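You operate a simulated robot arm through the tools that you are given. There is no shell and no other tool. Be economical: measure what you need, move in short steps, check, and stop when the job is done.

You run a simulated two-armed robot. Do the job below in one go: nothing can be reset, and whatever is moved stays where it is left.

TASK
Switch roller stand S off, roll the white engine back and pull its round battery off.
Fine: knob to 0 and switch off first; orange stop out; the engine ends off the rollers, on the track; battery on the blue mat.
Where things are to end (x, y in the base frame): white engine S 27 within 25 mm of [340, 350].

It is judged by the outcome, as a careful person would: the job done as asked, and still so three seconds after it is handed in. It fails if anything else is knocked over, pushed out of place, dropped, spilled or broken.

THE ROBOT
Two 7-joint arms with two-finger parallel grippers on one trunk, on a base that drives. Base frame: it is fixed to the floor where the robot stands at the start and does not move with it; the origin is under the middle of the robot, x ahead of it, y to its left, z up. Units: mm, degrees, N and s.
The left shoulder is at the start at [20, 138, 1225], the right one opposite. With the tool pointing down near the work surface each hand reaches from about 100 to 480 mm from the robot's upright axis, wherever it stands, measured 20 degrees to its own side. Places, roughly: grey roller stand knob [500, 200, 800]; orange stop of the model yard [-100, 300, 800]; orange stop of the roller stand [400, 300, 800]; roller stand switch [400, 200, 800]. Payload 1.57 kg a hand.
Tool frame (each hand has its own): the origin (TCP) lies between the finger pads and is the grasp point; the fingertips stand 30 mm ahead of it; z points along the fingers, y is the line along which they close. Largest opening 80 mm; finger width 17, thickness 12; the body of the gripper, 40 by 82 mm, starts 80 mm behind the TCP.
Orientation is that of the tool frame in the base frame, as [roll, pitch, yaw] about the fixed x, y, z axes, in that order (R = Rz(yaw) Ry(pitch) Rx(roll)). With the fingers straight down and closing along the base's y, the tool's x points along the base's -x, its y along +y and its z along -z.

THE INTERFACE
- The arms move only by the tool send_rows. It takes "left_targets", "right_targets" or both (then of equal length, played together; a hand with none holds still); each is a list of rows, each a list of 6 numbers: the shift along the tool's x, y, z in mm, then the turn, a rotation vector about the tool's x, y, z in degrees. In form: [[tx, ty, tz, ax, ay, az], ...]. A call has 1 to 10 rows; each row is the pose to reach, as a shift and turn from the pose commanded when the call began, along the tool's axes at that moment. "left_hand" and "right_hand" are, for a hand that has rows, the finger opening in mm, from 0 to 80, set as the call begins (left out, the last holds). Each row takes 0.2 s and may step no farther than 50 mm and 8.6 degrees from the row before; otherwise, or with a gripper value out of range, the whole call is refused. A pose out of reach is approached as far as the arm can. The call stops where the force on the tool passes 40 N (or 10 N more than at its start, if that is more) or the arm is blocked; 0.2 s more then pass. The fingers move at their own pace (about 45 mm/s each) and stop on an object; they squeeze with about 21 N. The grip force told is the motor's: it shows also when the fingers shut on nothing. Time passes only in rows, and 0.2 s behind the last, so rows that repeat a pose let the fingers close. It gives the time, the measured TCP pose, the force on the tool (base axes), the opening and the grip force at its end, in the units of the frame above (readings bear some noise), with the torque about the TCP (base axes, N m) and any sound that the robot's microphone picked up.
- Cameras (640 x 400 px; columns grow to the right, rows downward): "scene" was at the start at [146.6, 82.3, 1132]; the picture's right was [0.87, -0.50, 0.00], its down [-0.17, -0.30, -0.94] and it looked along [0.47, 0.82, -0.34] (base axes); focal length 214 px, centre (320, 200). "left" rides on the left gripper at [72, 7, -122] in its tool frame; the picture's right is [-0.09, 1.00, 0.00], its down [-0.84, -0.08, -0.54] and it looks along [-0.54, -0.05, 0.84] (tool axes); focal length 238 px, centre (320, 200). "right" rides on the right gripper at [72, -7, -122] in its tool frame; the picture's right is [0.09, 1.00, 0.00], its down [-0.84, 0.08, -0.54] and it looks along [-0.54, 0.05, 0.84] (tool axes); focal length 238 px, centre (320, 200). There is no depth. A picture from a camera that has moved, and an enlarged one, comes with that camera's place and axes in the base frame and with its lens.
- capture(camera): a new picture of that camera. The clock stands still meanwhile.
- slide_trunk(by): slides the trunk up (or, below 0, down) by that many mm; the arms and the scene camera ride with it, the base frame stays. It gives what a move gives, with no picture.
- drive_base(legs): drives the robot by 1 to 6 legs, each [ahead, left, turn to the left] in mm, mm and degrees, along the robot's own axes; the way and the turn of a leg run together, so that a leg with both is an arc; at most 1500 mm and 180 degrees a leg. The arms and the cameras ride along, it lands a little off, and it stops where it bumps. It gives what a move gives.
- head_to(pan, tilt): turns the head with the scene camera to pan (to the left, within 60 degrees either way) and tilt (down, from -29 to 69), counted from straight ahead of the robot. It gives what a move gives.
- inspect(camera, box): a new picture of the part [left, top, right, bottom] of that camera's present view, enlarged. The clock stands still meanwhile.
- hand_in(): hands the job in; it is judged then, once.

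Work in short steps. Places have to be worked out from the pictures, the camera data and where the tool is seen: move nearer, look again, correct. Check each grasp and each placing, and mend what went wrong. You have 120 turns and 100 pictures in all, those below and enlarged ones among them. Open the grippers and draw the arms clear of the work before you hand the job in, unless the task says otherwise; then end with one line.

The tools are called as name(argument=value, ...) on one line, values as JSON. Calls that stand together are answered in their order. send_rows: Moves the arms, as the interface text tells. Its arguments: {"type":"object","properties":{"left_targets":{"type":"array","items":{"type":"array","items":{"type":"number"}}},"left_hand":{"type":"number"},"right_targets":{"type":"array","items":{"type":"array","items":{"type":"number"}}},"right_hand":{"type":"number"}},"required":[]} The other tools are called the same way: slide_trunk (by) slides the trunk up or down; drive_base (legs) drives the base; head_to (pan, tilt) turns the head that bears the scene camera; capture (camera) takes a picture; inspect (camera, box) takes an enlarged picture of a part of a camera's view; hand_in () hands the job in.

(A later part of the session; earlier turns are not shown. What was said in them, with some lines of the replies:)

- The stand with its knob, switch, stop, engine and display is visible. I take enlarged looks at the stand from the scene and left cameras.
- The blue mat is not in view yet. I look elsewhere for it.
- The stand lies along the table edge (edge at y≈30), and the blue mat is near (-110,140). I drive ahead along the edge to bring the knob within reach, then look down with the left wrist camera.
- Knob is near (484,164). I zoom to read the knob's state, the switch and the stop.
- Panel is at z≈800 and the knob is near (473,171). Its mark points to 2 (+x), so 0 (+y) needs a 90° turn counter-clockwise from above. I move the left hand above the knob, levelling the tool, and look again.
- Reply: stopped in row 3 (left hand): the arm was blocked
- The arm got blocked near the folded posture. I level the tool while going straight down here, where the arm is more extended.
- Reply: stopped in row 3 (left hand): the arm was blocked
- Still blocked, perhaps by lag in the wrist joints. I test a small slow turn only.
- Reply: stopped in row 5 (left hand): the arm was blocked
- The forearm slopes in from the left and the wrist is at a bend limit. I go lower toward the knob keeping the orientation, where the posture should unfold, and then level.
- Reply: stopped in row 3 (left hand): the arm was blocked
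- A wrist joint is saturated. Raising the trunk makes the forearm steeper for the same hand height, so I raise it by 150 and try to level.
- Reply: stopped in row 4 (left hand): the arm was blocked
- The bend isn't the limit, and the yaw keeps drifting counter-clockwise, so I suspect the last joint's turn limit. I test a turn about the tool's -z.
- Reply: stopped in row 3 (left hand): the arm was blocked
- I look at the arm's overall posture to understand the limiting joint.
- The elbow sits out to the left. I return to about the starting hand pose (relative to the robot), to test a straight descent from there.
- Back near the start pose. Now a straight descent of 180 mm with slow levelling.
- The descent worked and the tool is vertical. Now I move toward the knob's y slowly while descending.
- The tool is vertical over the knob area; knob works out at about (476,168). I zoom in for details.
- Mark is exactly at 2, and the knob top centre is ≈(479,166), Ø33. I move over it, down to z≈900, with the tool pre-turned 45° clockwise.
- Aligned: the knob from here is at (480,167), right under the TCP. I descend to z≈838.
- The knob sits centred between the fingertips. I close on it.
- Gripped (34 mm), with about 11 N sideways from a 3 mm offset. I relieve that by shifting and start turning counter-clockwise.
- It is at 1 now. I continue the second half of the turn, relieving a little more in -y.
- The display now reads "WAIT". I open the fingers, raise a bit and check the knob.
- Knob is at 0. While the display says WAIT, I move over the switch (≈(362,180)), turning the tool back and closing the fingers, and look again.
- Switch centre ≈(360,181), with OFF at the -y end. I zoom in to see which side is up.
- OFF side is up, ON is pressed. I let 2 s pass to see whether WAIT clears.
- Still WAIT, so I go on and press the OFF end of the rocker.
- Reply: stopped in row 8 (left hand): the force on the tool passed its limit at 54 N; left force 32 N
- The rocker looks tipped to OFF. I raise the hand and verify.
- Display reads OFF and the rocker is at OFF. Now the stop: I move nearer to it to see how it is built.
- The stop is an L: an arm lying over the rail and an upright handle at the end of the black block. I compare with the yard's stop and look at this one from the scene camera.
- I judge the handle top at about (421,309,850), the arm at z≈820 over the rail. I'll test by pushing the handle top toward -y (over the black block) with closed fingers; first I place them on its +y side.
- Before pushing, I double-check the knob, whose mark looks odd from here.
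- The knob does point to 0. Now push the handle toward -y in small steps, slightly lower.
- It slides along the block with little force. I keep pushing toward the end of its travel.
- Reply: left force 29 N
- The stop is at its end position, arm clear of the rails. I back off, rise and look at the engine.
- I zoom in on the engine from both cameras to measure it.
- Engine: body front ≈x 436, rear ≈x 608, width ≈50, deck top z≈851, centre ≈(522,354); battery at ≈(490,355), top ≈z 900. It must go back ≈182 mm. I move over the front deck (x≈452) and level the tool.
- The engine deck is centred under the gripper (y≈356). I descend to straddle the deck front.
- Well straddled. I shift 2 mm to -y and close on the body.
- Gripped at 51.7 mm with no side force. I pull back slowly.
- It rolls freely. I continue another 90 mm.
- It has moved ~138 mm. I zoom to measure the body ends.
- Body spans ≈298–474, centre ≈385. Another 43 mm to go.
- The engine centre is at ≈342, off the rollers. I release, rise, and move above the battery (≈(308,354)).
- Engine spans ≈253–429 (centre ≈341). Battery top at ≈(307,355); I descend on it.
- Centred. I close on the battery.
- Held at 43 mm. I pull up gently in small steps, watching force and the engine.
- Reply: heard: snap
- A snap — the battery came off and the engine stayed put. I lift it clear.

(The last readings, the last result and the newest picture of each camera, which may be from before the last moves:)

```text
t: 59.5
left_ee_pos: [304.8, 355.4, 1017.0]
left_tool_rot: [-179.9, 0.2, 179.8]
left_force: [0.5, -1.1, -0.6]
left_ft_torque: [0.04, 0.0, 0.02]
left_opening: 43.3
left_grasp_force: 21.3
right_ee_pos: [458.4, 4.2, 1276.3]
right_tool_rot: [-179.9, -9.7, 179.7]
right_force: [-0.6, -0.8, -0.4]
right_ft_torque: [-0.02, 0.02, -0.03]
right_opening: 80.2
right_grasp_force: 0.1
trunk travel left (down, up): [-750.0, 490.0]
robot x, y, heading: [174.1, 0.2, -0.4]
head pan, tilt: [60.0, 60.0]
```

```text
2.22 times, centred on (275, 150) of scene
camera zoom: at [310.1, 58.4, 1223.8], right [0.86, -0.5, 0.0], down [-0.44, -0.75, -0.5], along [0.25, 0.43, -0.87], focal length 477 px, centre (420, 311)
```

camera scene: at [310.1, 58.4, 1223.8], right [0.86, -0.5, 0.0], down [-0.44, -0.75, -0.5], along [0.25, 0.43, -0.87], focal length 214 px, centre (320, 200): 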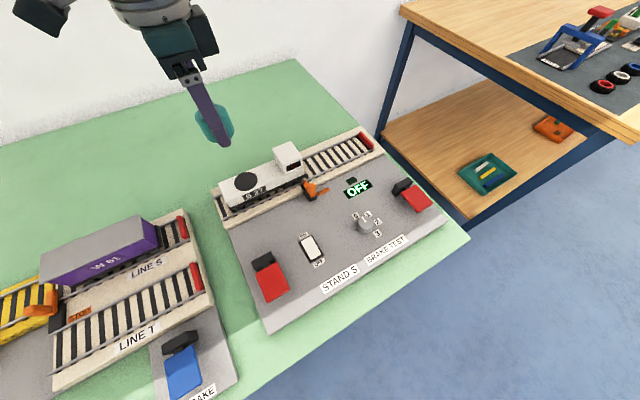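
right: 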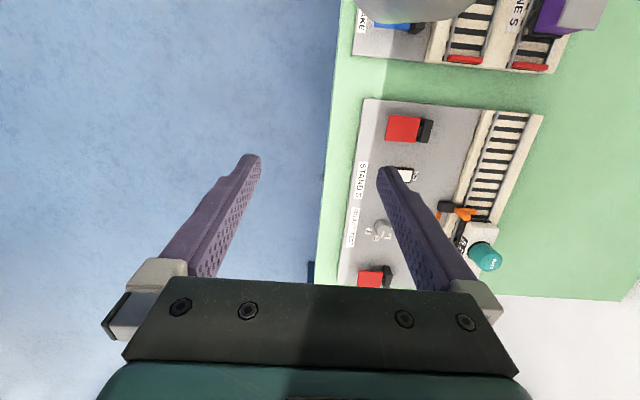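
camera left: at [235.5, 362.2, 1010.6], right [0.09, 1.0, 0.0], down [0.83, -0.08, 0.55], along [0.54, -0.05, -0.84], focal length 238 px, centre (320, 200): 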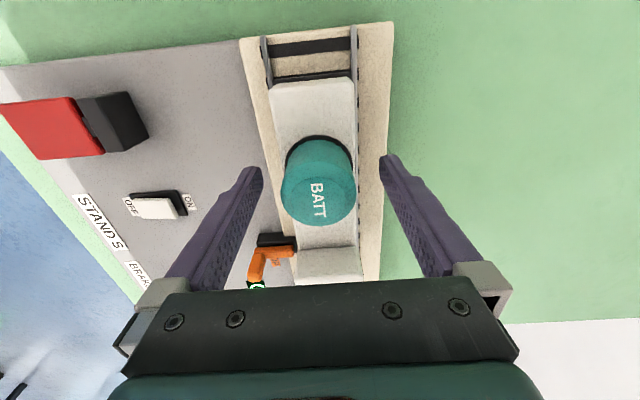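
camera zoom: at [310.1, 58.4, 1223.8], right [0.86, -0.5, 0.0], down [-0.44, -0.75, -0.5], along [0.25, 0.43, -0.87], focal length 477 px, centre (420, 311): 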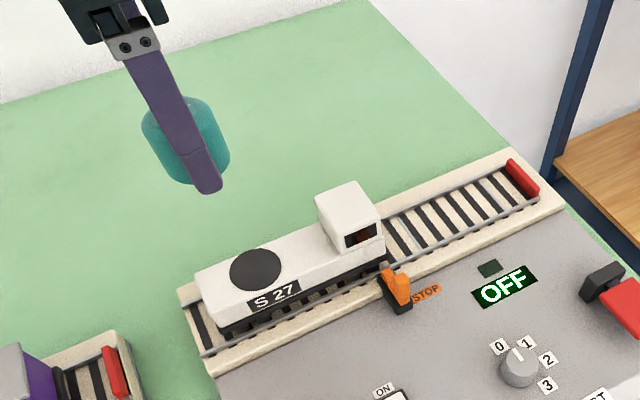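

Battery held, socket bare, engine in place. I drive back 180 mm (the known free way) and look for the mat.

drive_base(legs=[[-180, 0, 0]])

head_to(pan=60, tilt=69)

capture(camera="scene")

capture(camera="left")

```text
t: 61.0
left_ee_pos: [124.3, 355.3, 1016.1]
left_tool_rot: [179.9, 0.2, -180.0]
left_force: [-0.2, -0.4, -0.9]
left_ft_torque: [0.03, 0.04, 0.0]
left_opening: 43.1
left_grasp_force: 21.1
right_ee_pos: [278.5, 3.9, 1278.0]
right_tool_rot: [-180.0, -9.8, 179.8]
right_force: [0.8, 0.1, 0.1]
right_ft_torque: [0.02, 0.04, 0.01]
right_opening: 80.0
right_grasp_force: 0.0
trunk travel left (down, up): [-750.0, 490.0]
robot x, y, heading: [-6.1, -2.7, -0.1]
head pan, tilt: [60.0, 60.0]
```

```text
t: 61.7
left_ee_pos: [125.1, 355.7, 1015.3]
left_tool_rot: [180.0, 0.2, 179.9]
left_force: [-0.5, -0.6, -0.8]
left_ft_torque: [-0.02, -0.01, 0.01]
left_opening: 43.4
left_grasp_force: 21.3
right_ee_pos: [279.4, 3.7, 1277.0]
right_tool_rot: [-179.9, -9.8, 179.6]
right_force: [0.1, -0.9, 0.5]
right_ft_torque: [-0.03, -0.01, -0.01]
right_opening: 79.7
right_grasp_force: 0.1
trunk travel left (down, up): [-750.0, 490.0]
robot x, y, heading: [-3.3, 0.5, -0.2]
head pan, tilt: [60.0, 68.8]
```

```text
31 pictures are left
camera scene: at [124.5, 49.8, 1214.4], right [0.86, -0.5, 0.0], down [-0.47, -0.81, -0.36], along [0.18, 0.31, -0.93], focal length 214 px, centre (320, 200)
```

scene: 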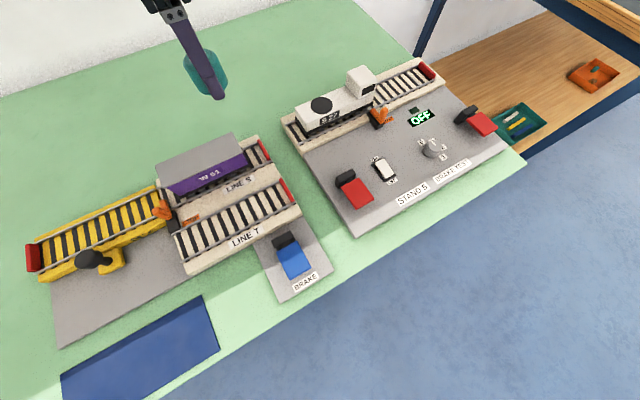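

```text
30 pictures are left
camera left: at [53.8, 363.3, 1137.8], right [0.09, 1.0, 0.0], down [0.83, -0.08, 0.54], along [0.54, -0.05, -0.84], focal length 238 px, centre (320, 200)
```

left: 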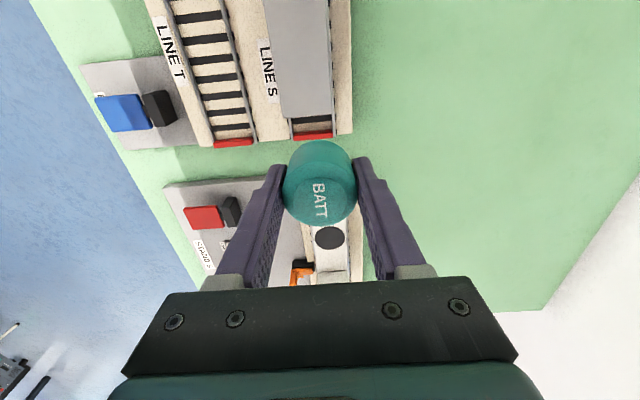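

The mat spans about x −320…−82, y 45…139. I aim for ≈(−165, 93), so I drive back about 330 mm further.

drive_base(legs=[[-160, 0, 0], [-170, 0, 0]])

head_to(pan=45, tilt=60)

capture(camera="scene")

```text
t: 64.2
left_ee_pos: [-202.7, 356.0, 1016.3]
left_tool_rot: [180.0, 0.3, 179.9]
left_force: [0.0, 0.2, -1.8]
left_ft_torque: [0.03, -0.01, 0.01]
left_opening: 43.1
left_grasp_force: 20.8
right_ee_pos: [-47.2, 4.3, 1276.9]
right_tool_rot: [180.0, -9.7, 179.8]
right_force: [0.6, 0.4, 0.3]
right_ft_torque: [0.02, 0.0, -0.03]
right_opening: 80.3
right_grasp_force: 0.1
trunk travel left (down, up): [-750.0, 490.0]
robot x, y, heading: [-330.9, -1.1, -0.2]
head pan, tilt: [60.0, 68.8]
```

```text
t: 65.0
left_ee_pos: [-202.6, 357.3, 1016.3]
left_tool_rot: [-180.0, 0.1, -180.0]
left_force: [0.5, 0.4, -1.2]
left_ft_torque: [-0.01, 0.02, -0.02]
left_opening: 43.0
left_grasp_force: 20.9
right_ee_pos: [-47.2, 6.3, 1278.2]
right_tool_rot: [-179.8, -9.8, 179.8]
right_force: [0.0, -0.1, -0.3]
right_ft_torque: [-0.01, 0.01, -0.01]
right_opening: 79.7
right_grasp_force: 0.0
trunk travel left (down, up): [-750.0, 490.0]
robot x, y, heading: [-330.7, -0.5, -0.1]
head pan, tilt: [45.0, 60.0]
```

```text
29 pictures are left
camera scene: at [-182.9, 49.2, 1223.8], right [0.71, -0.71, 0.0], down [-0.61, -0.61, -0.5], along [0.35, 0.35, -0.87], focal length 214 px, centre (320, 200)
```

scene: 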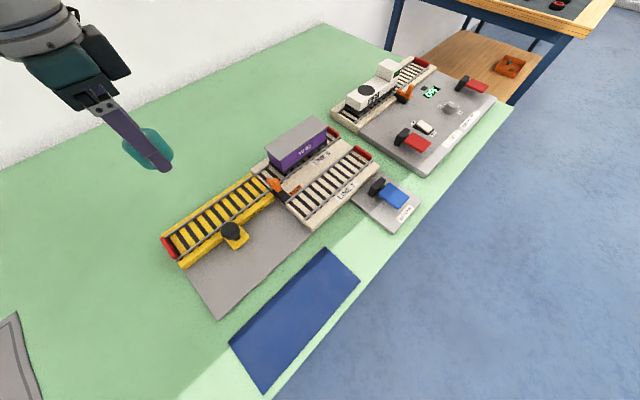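

Mat spans x −313…−78, y 44…136, centre (−196,90). I drive back 70 mm more for a comfortable reach, then bring the battery over it in steps.

drive_base(legs=[[-70, 0, 0]])

send_rows(left_targets=[[-9, -26, 0, 0, 0, 0], [-18, -52, 0, 0, 0, 0], [-27, -78, 0, 0, 0, 0], [-36, -104, 5, 0, 0, 0], [-45, -130, 10, 0, 0, 0], [-54, -156, 20, 0, 0, 0], [-63, -182, 30, 0, 0, 0], [-72, -208, 40, 0, 0, 0], [-80, -236, 50, 0, 0, 0], [-84, -264, 60, 0, 0, 0]])

capture(camera="left")

capture(camera="scene")

```text
t: 66.0
left_ee_pos: [-271.5, 356.3, 1017.0]
left_tool_rot: [179.9, 0.2, 180.0]
left_force: [0.2, 0.5, -0.6]
left_ft_torque: [0.01, 0.02, -0.05]
left_opening: 42.8
left_grasp_force: 21.1
right_ee_pos: [-116.7, 6.2, 1277.8]
right_tool_rot: [-179.8, -9.8, 179.8]
right_force: [1.1, -0.4, 0.0]
right_ft_torque: [-0.04, 0.0, -0.02]
right_opening: 80.0
right_grasp_force: 0.1
trunk travel left (down, up): [-750.0, 490.0]
robot x, y, heading: [-396.9, 4.1, -0.3]
head pan, tilt: [45.0, 60.0]
```

```text
t: 68.2
left_ee_pos: [-186.8, 90.7, 956.4]
left_tool_rot: [180.0, 0.3, -180.0]
left_force: [-1.5, -0.1, -0.6]
left_ft_torque: [-0.04, -0.02, -0.02]
left_opening: 42.9
left_grasp_force: 21.1
right_ee_pos: [-117.7, 5.7, 1277.0]
right_tool_rot: [-179.8, -9.8, 179.7]
right_force: [0.2, -0.3, 0.0]
right_ft_torque: [-0.01, 0.0, 0.0]
right_opening: 79.8
right_grasp_force: 0.1
trunk travel left (down, up): [-750.0, 490.0]
robot x, y, heading: [-398.3, -2.5, -0.2]
head pan, tilt: [45.0, 60.0]
```

```text
28 pictures are left
camera left: at [-257.7, 98.9, 1077.9], right [0.09, 1.0, 0.0], down [0.83, -0.08, 0.55], along [0.54, -0.05, -0.84], focal length 238 px, centre (320, 200)
```

left: 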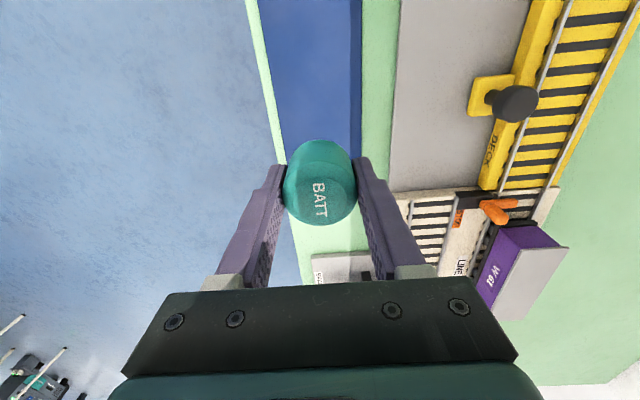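

```text
27 pictures are left
camera scene: at [-252.9, 49.2, 1223.8], right [0.71, -0.71, 0.0], down [-0.61, -0.61, -0.5], along [0.35, 0.35, -0.87], focal length 214 px, centre (320, 200)
```

scene: 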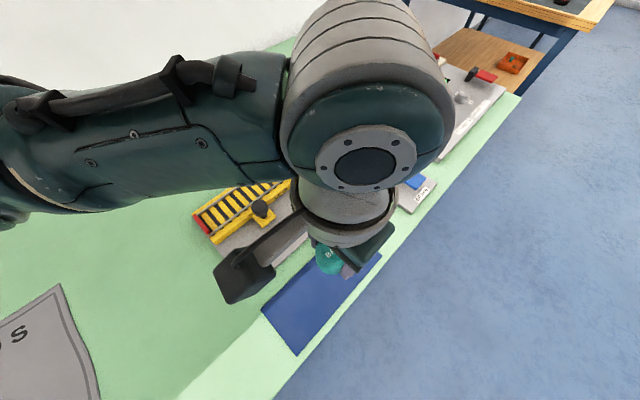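

The battery hangs over the mat's middle line. I lower it to just above the mat.

send_rows(left_targets=[[0, 1, 25, 0, 0, 0], [0, 1, 50, 0, 0, 0], [0, 1, 75, 0, 0, 0], [0, 1, 100, 0, 0, 0], [0, 1, 120, 0, 0, 0], [0, 1, 130, 0, 0, 0]])

capture(camera="left")

capture(camera="scene")

```text
t: 69.6
left_ee_pos: [-186.5, 92.7, 825.6]
left_tool_rot: [180.0, 0.2, 179.9]
left_force: [0.1, 0.0, 0.0]
left_ft_torque: [0.01, 0.02, -0.03]
left_opening: 42.9
left_grasp_force: 21.0
right_ee_pos: [-117.7, 5.3, 1278.3]
right_tool_rot: [-179.9, -9.8, 179.6]
right_force: [-0.2, 0.3, -0.5]
right_ft_torque: [-0.03, -0.02, -0.01]
right_opening: 79.9
right_grasp_force: 0.1
trunk travel left (down, up): [-750.0, 490.0]
robot x, y, heading: [-399.0, 2.2, 0.0]
head pan, tilt: [45.0, 60.0]
```

```text
26 pictures are left
camera left: at [-257.4, 100.6, 947.6], right [0.09, 1.0, 0.0], down [0.83, -0.08, 0.55], along [0.54, -0.05, -0.84], focal length 238 px, centre (320, 200)
```

left: 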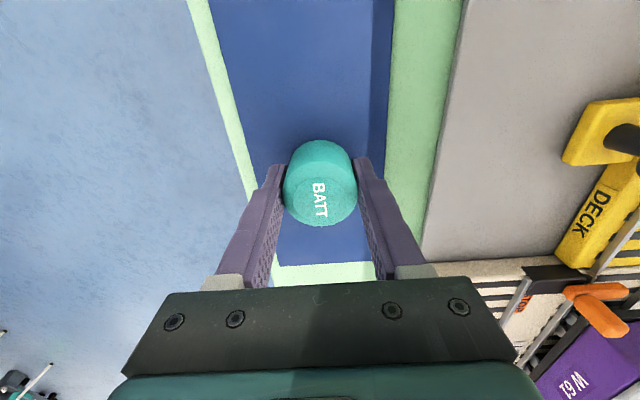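

```text
25 pictures are left
camera scene: at [-252.9, 49.3, 1223.8], right [0.71, -0.71, 0.0], down [-0.61, -0.61, -0.5], along [0.35, 0.35, -0.87], focal length 214 px, centre (320, 200)
```

scene: 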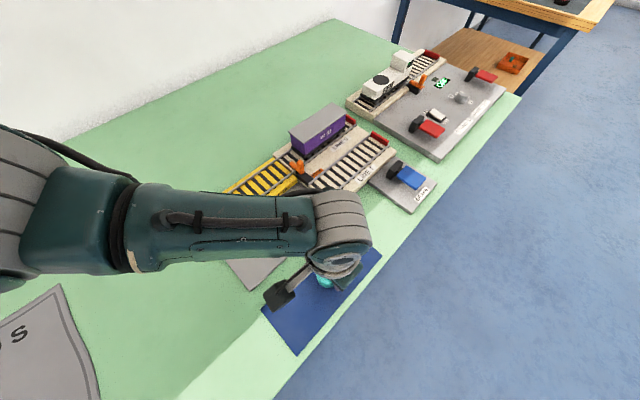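

Still free. I lower in small steps until contact.

send_rows(left_targets=[[0, 0, 3, 0, 0, 0], [0, 0, 6, 0, 0, 0], [0, 0, 9, 0, 0, 0], [0, 0, 11, 0, 0, 0], [0, 0, 13, 0, 0, 0]])

```text
t: 70.8
left_ee_pos: [-186.3, 93.5, 813.8]
left_tool_rot: [179.9, 0.3, 180.0]
left_force: [-1.0, 0.6, -1.3]
left_ft_torque: [-0.01, 0.01, 0.04]
left_opening: 43.2
left_grasp_force: 21.0
right_ee_pos: [-117.5, 4.4, 1276.5]
right_tool_rot: [-180.0, -9.7, 179.7]
right_force: [-0.6, -0.7, -0.7]
right_ft_torque: [0.03, 0.04, -0.06]
right_opening: 79.7
right_grasp_force: 0.0
trunk travel left (down, up): [-750.0, 490.0]
robot x, y, heading: [-400.9, -0.8, -0.1]
head pan, tilt: [45.0, 60.0]
```

send_rows(left_targets=[[0, 0, 2, 0, 0, 0], [0, 0, 4, 0, 0, 0], [0, 0, 6, 0, 0, 0], [0, 0, 8, 0, 0, 0]])

inspect(camera="scene", box=[240, 230, 400, 360])

```text
t: 71.3
left_ee_pos: [-188.3, 93.9, 813.4]
left_tool_rot: [179.9, 0.1, -180.0]
left_force: [-7.1, 3.9, 33.4]
left_ft_torque: [0.14, 0.5, -0.15]
left_opening: 42.9
left_grasp_force: 20.8
right_ee_pos: [-118.3, 6.7, 1278.1]
right_tool_rot: [-179.9, -9.8, 179.8]
right_force: [0.2, -0.4, 0.1]
right_ft_torque: [0.03, 0.01, -0.02]
right_opening: 80.0
right_grasp_force: 0.0
trunk travel left (down, up): [-750.0, 490.0]
robot x, y, heading: [-401.9, 2.1, -0.2]
head pan, tilt: [45.0, 60.0]
stopped in row 2 (left hand): the force on the tool passed its limit at 48 N (the readings are from after the stop); the commanded pose is now the measured one
```

```text
3.08 times, centred on (320, 295) of scene
camera zoom: at [-253.4, 50.4, 1224.3], right [0.71, -0.71, 0.0], down [-0.61, -0.61, -0.5], along [0.35, 0.35, -0.87], focal length 660 px, centre (320, -92)
```

zoom: 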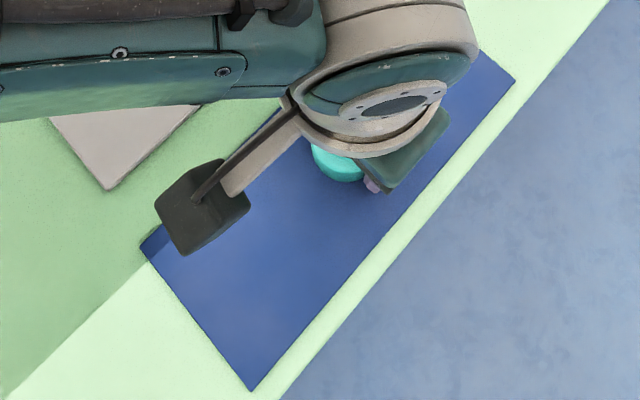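

Contact: the battery stands on the mat. I ease the pressure by 1 mm and open the fingers.

send_rows(left_targets=[[0, 0, -1, 0, 0, 0], [0, 0, -1, 0, 0, 0]])

send_rows(left_targets=[[0, 0, 0, 0, 0, 0], [0, 0, 0, 0, 0, 0], [0, 0, 0, 0, 0, 0], [0, 0, 0, 0, 0, 0]], left_hand=75)

capture(camera="left")

```text
t: 71.9
left_ee_pos: [-185.3, 94.2, 814.2]
left_tool_rot: [-180.0, 0.2, -179.9]
left_force: [-4.1, 4.9, 17.3]
left_ft_torque: [-0.02, 0.29, -0.08]
left_opening: 43.0
left_grasp_force: 21.5
right_ee_pos: [-119.0, 6.0, 1277.2]
right_tool_rot: [180.0, -9.8, 179.8]
right_force: [-0.4, 0.5, -0.2]
right_ft_torque: [0.04, 0.01, -0.01]
right_opening: 79.8
right_grasp_force: 0.1
trunk travel left (down, up): [-750.0, 490.0]
robot x, y, heading: [-398.7, 0.3, -0.3]
head pan, tilt: [45.0, 60.0]
```

```text
t: 72.9
left_ee_pos: [-186.2, 88.4, 813.1]
left_tool_rot: [-179.5, 0.3, -180.0]
left_force: [-3.3, 4.4, 15.2]
left_ft_torque: [0.99, 0.14, 0.21]
left_opening: 78.3
left_grasp_force: 3.2
right_ee_pos: [-117.1, 6.2, 1275.6]
right_tool_rot: [180.0, -9.7, 179.7]
right_force: [-0.9, -0.5, 0.4]
right_ft_torque: [0.03, -0.02, 0.02]
right_opening: 79.9
right_grasp_force: 0.0
trunk travel left (down, up): [-750.0, 490.0]
robot x, y, heading: [-402.4, 3.9, -0.1]
head pan, tilt: [45.0, 60.0]
```

```text
23 pictures are left
camera left: at [-257.4, 97.5, 935.0], right [0.09, 1.0, -0.01], down [0.83, -0.07, 0.55], along [0.54, -0.06, -0.84], focal length 238 px, centre (320, 200)
```

left: 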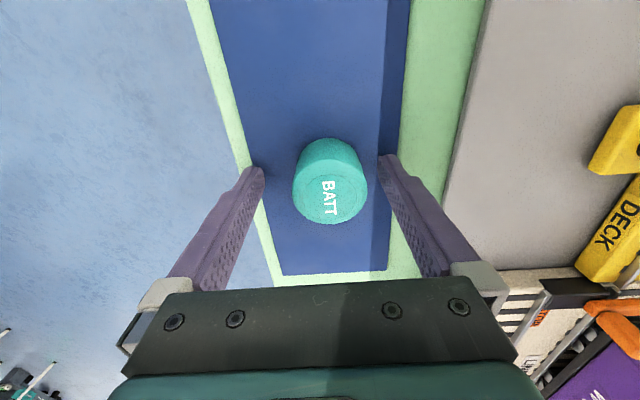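

The battery stands free between the fingers, but something still pushes up ~15 N (fingertips probably on the mat). I lift straight up gently.

send_rows(left_targets=[[0, 0, -2, 0, 0, 0], [0, 0, -6, 0, 0, 0], [0, 0, -20, 0, 0, 0], [0, 0, -50, 0, 0, 0], [0, 0, -90, 0, 0, 0], [0, 0, -130, 0, 0, 0]])

capture(camera="left")

```text
t: 74.3
left_ee_pos: [-186.8, 93.8, 943.4]
left_tool_rot: [-179.9, 0.1, 179.9]
left_force: [-0.2, -0.8, 0.1]
left_ft_torque: [0.03, -0.02, 0.02]
left_opening: 75.0
left_grasp_force: 0.0
right_ee_pos: [-116.9, 5.9, 1276.8]
right_tool_rot: [-180.0, -9.8, 179.8]
right_force: [0.2, -0.5, -0.4]
right_ft_torque: [0.05, 0.0, -0.02]
right_opening: 79.9
right_grasp_force: 0.1
trunk travel left (down, up): [-750.0, 490.0]
robot x, y, heading: [-404.8, 0.9, -0.1]
head pan, tilt: [45.0, 60.0]
```

```text
22 pictures are left
camera left: at [-257.7, 101.6, 1064.7], right [0.09, 1.0, 0.0], down [0.84, -0.08, 0.54], along [0.54, -0.05, -0.84], focal length 238 px, centre (320, 200)
```

left: 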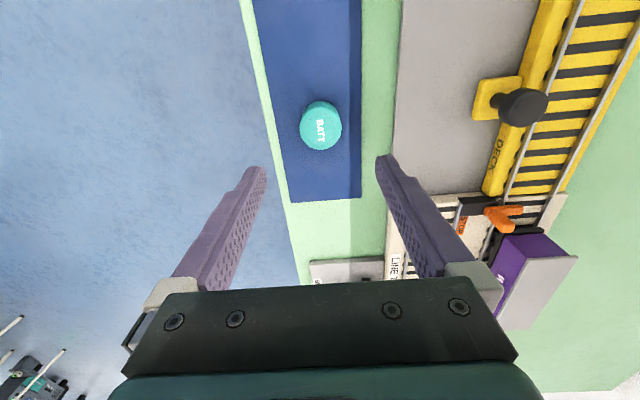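

The battery stands on the mat. I draw the hand up and take a final look at everything.

send_rows(left_targets=[[0, 10, -30, 0, 0, 0], [0, 30, -50, 0, 0, 0], [0, 60, -65, 0, 0, 0], [0, 90, -75, 0, 0, 0], [0, 120, -85, 0, 0, 0], [0, 150, -95, 0, 0, 0], [0, 180, -105, 0, 0, 0]])

capture(camera="scene")

inspect(camera="scene", box=[330, 40, 530, 165])

```text
t: 75.9
left_ee_pos: [-185.7, 274.2, 1047.2]
left_tool_rot: [-179.9, 0.2, 179.9]
left_force: [0.5, -0.3, -0.3]
left_ft_torque: [0.01, -0.01, 0.0]
left_opening: 75.1
left_grasp_force: 0.0
right_ee_pos: [-117.5, 6.3, 1277.9]
right_tool_rot: [-179.8, -9.9, 179.6]
right_force: [0.4, -0.4, 0.0]
right_ft_torque: [0.0, 0.04, 0.0]
right_opening: 80.1
right_grasp_force: 0.1
trunk travel left (down, up): [-750.0, 490.0]
robot x, y, heading: [-402.5, 4.0, 0.1]
head pan, tilt: [45.0, 60.0]
```

```text
21 pictures are left
camera scene: at [-253.0, 49.4, 1223.8], right [0.71, -0.71, 0.0], down [-0.61, -0.61, -0.5], along [0.35, 0.35, -0.87], focal length 214 px, centre (320, 200)
```

scene: 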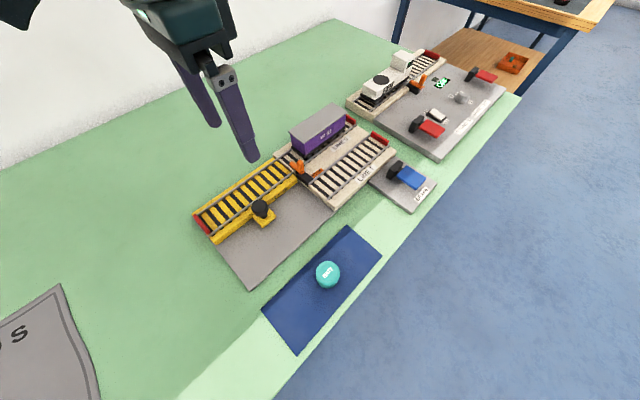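

```text
3.20 times, centred on (430, 102) of scene
camera zoom: at [-253.0, 49.4, 1223.8], right [0.71, -0.71, 0.0], down [-0.61, -0.61, -0.5], along [0.35, 0.35, -0.87], focal length 686 px, centre (-32, 512)
```

zoom: 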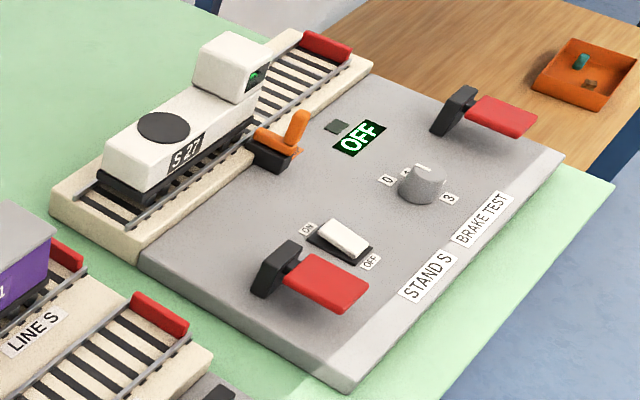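

Everything checks out: knob at 0, switch and display at OFF, stop withdrawn, engine at about (341,353) off the rollers, battery on the blue mat and the arms clear. I hand in.

hand_in()

```text
The job is handed in.
```

The job is handed in: stand S is switched off (knob at 0 first), the orange stop is out, engine S 27 is rolled back off the rollers to about (341, 353), and its round battery stands on the blue mat.
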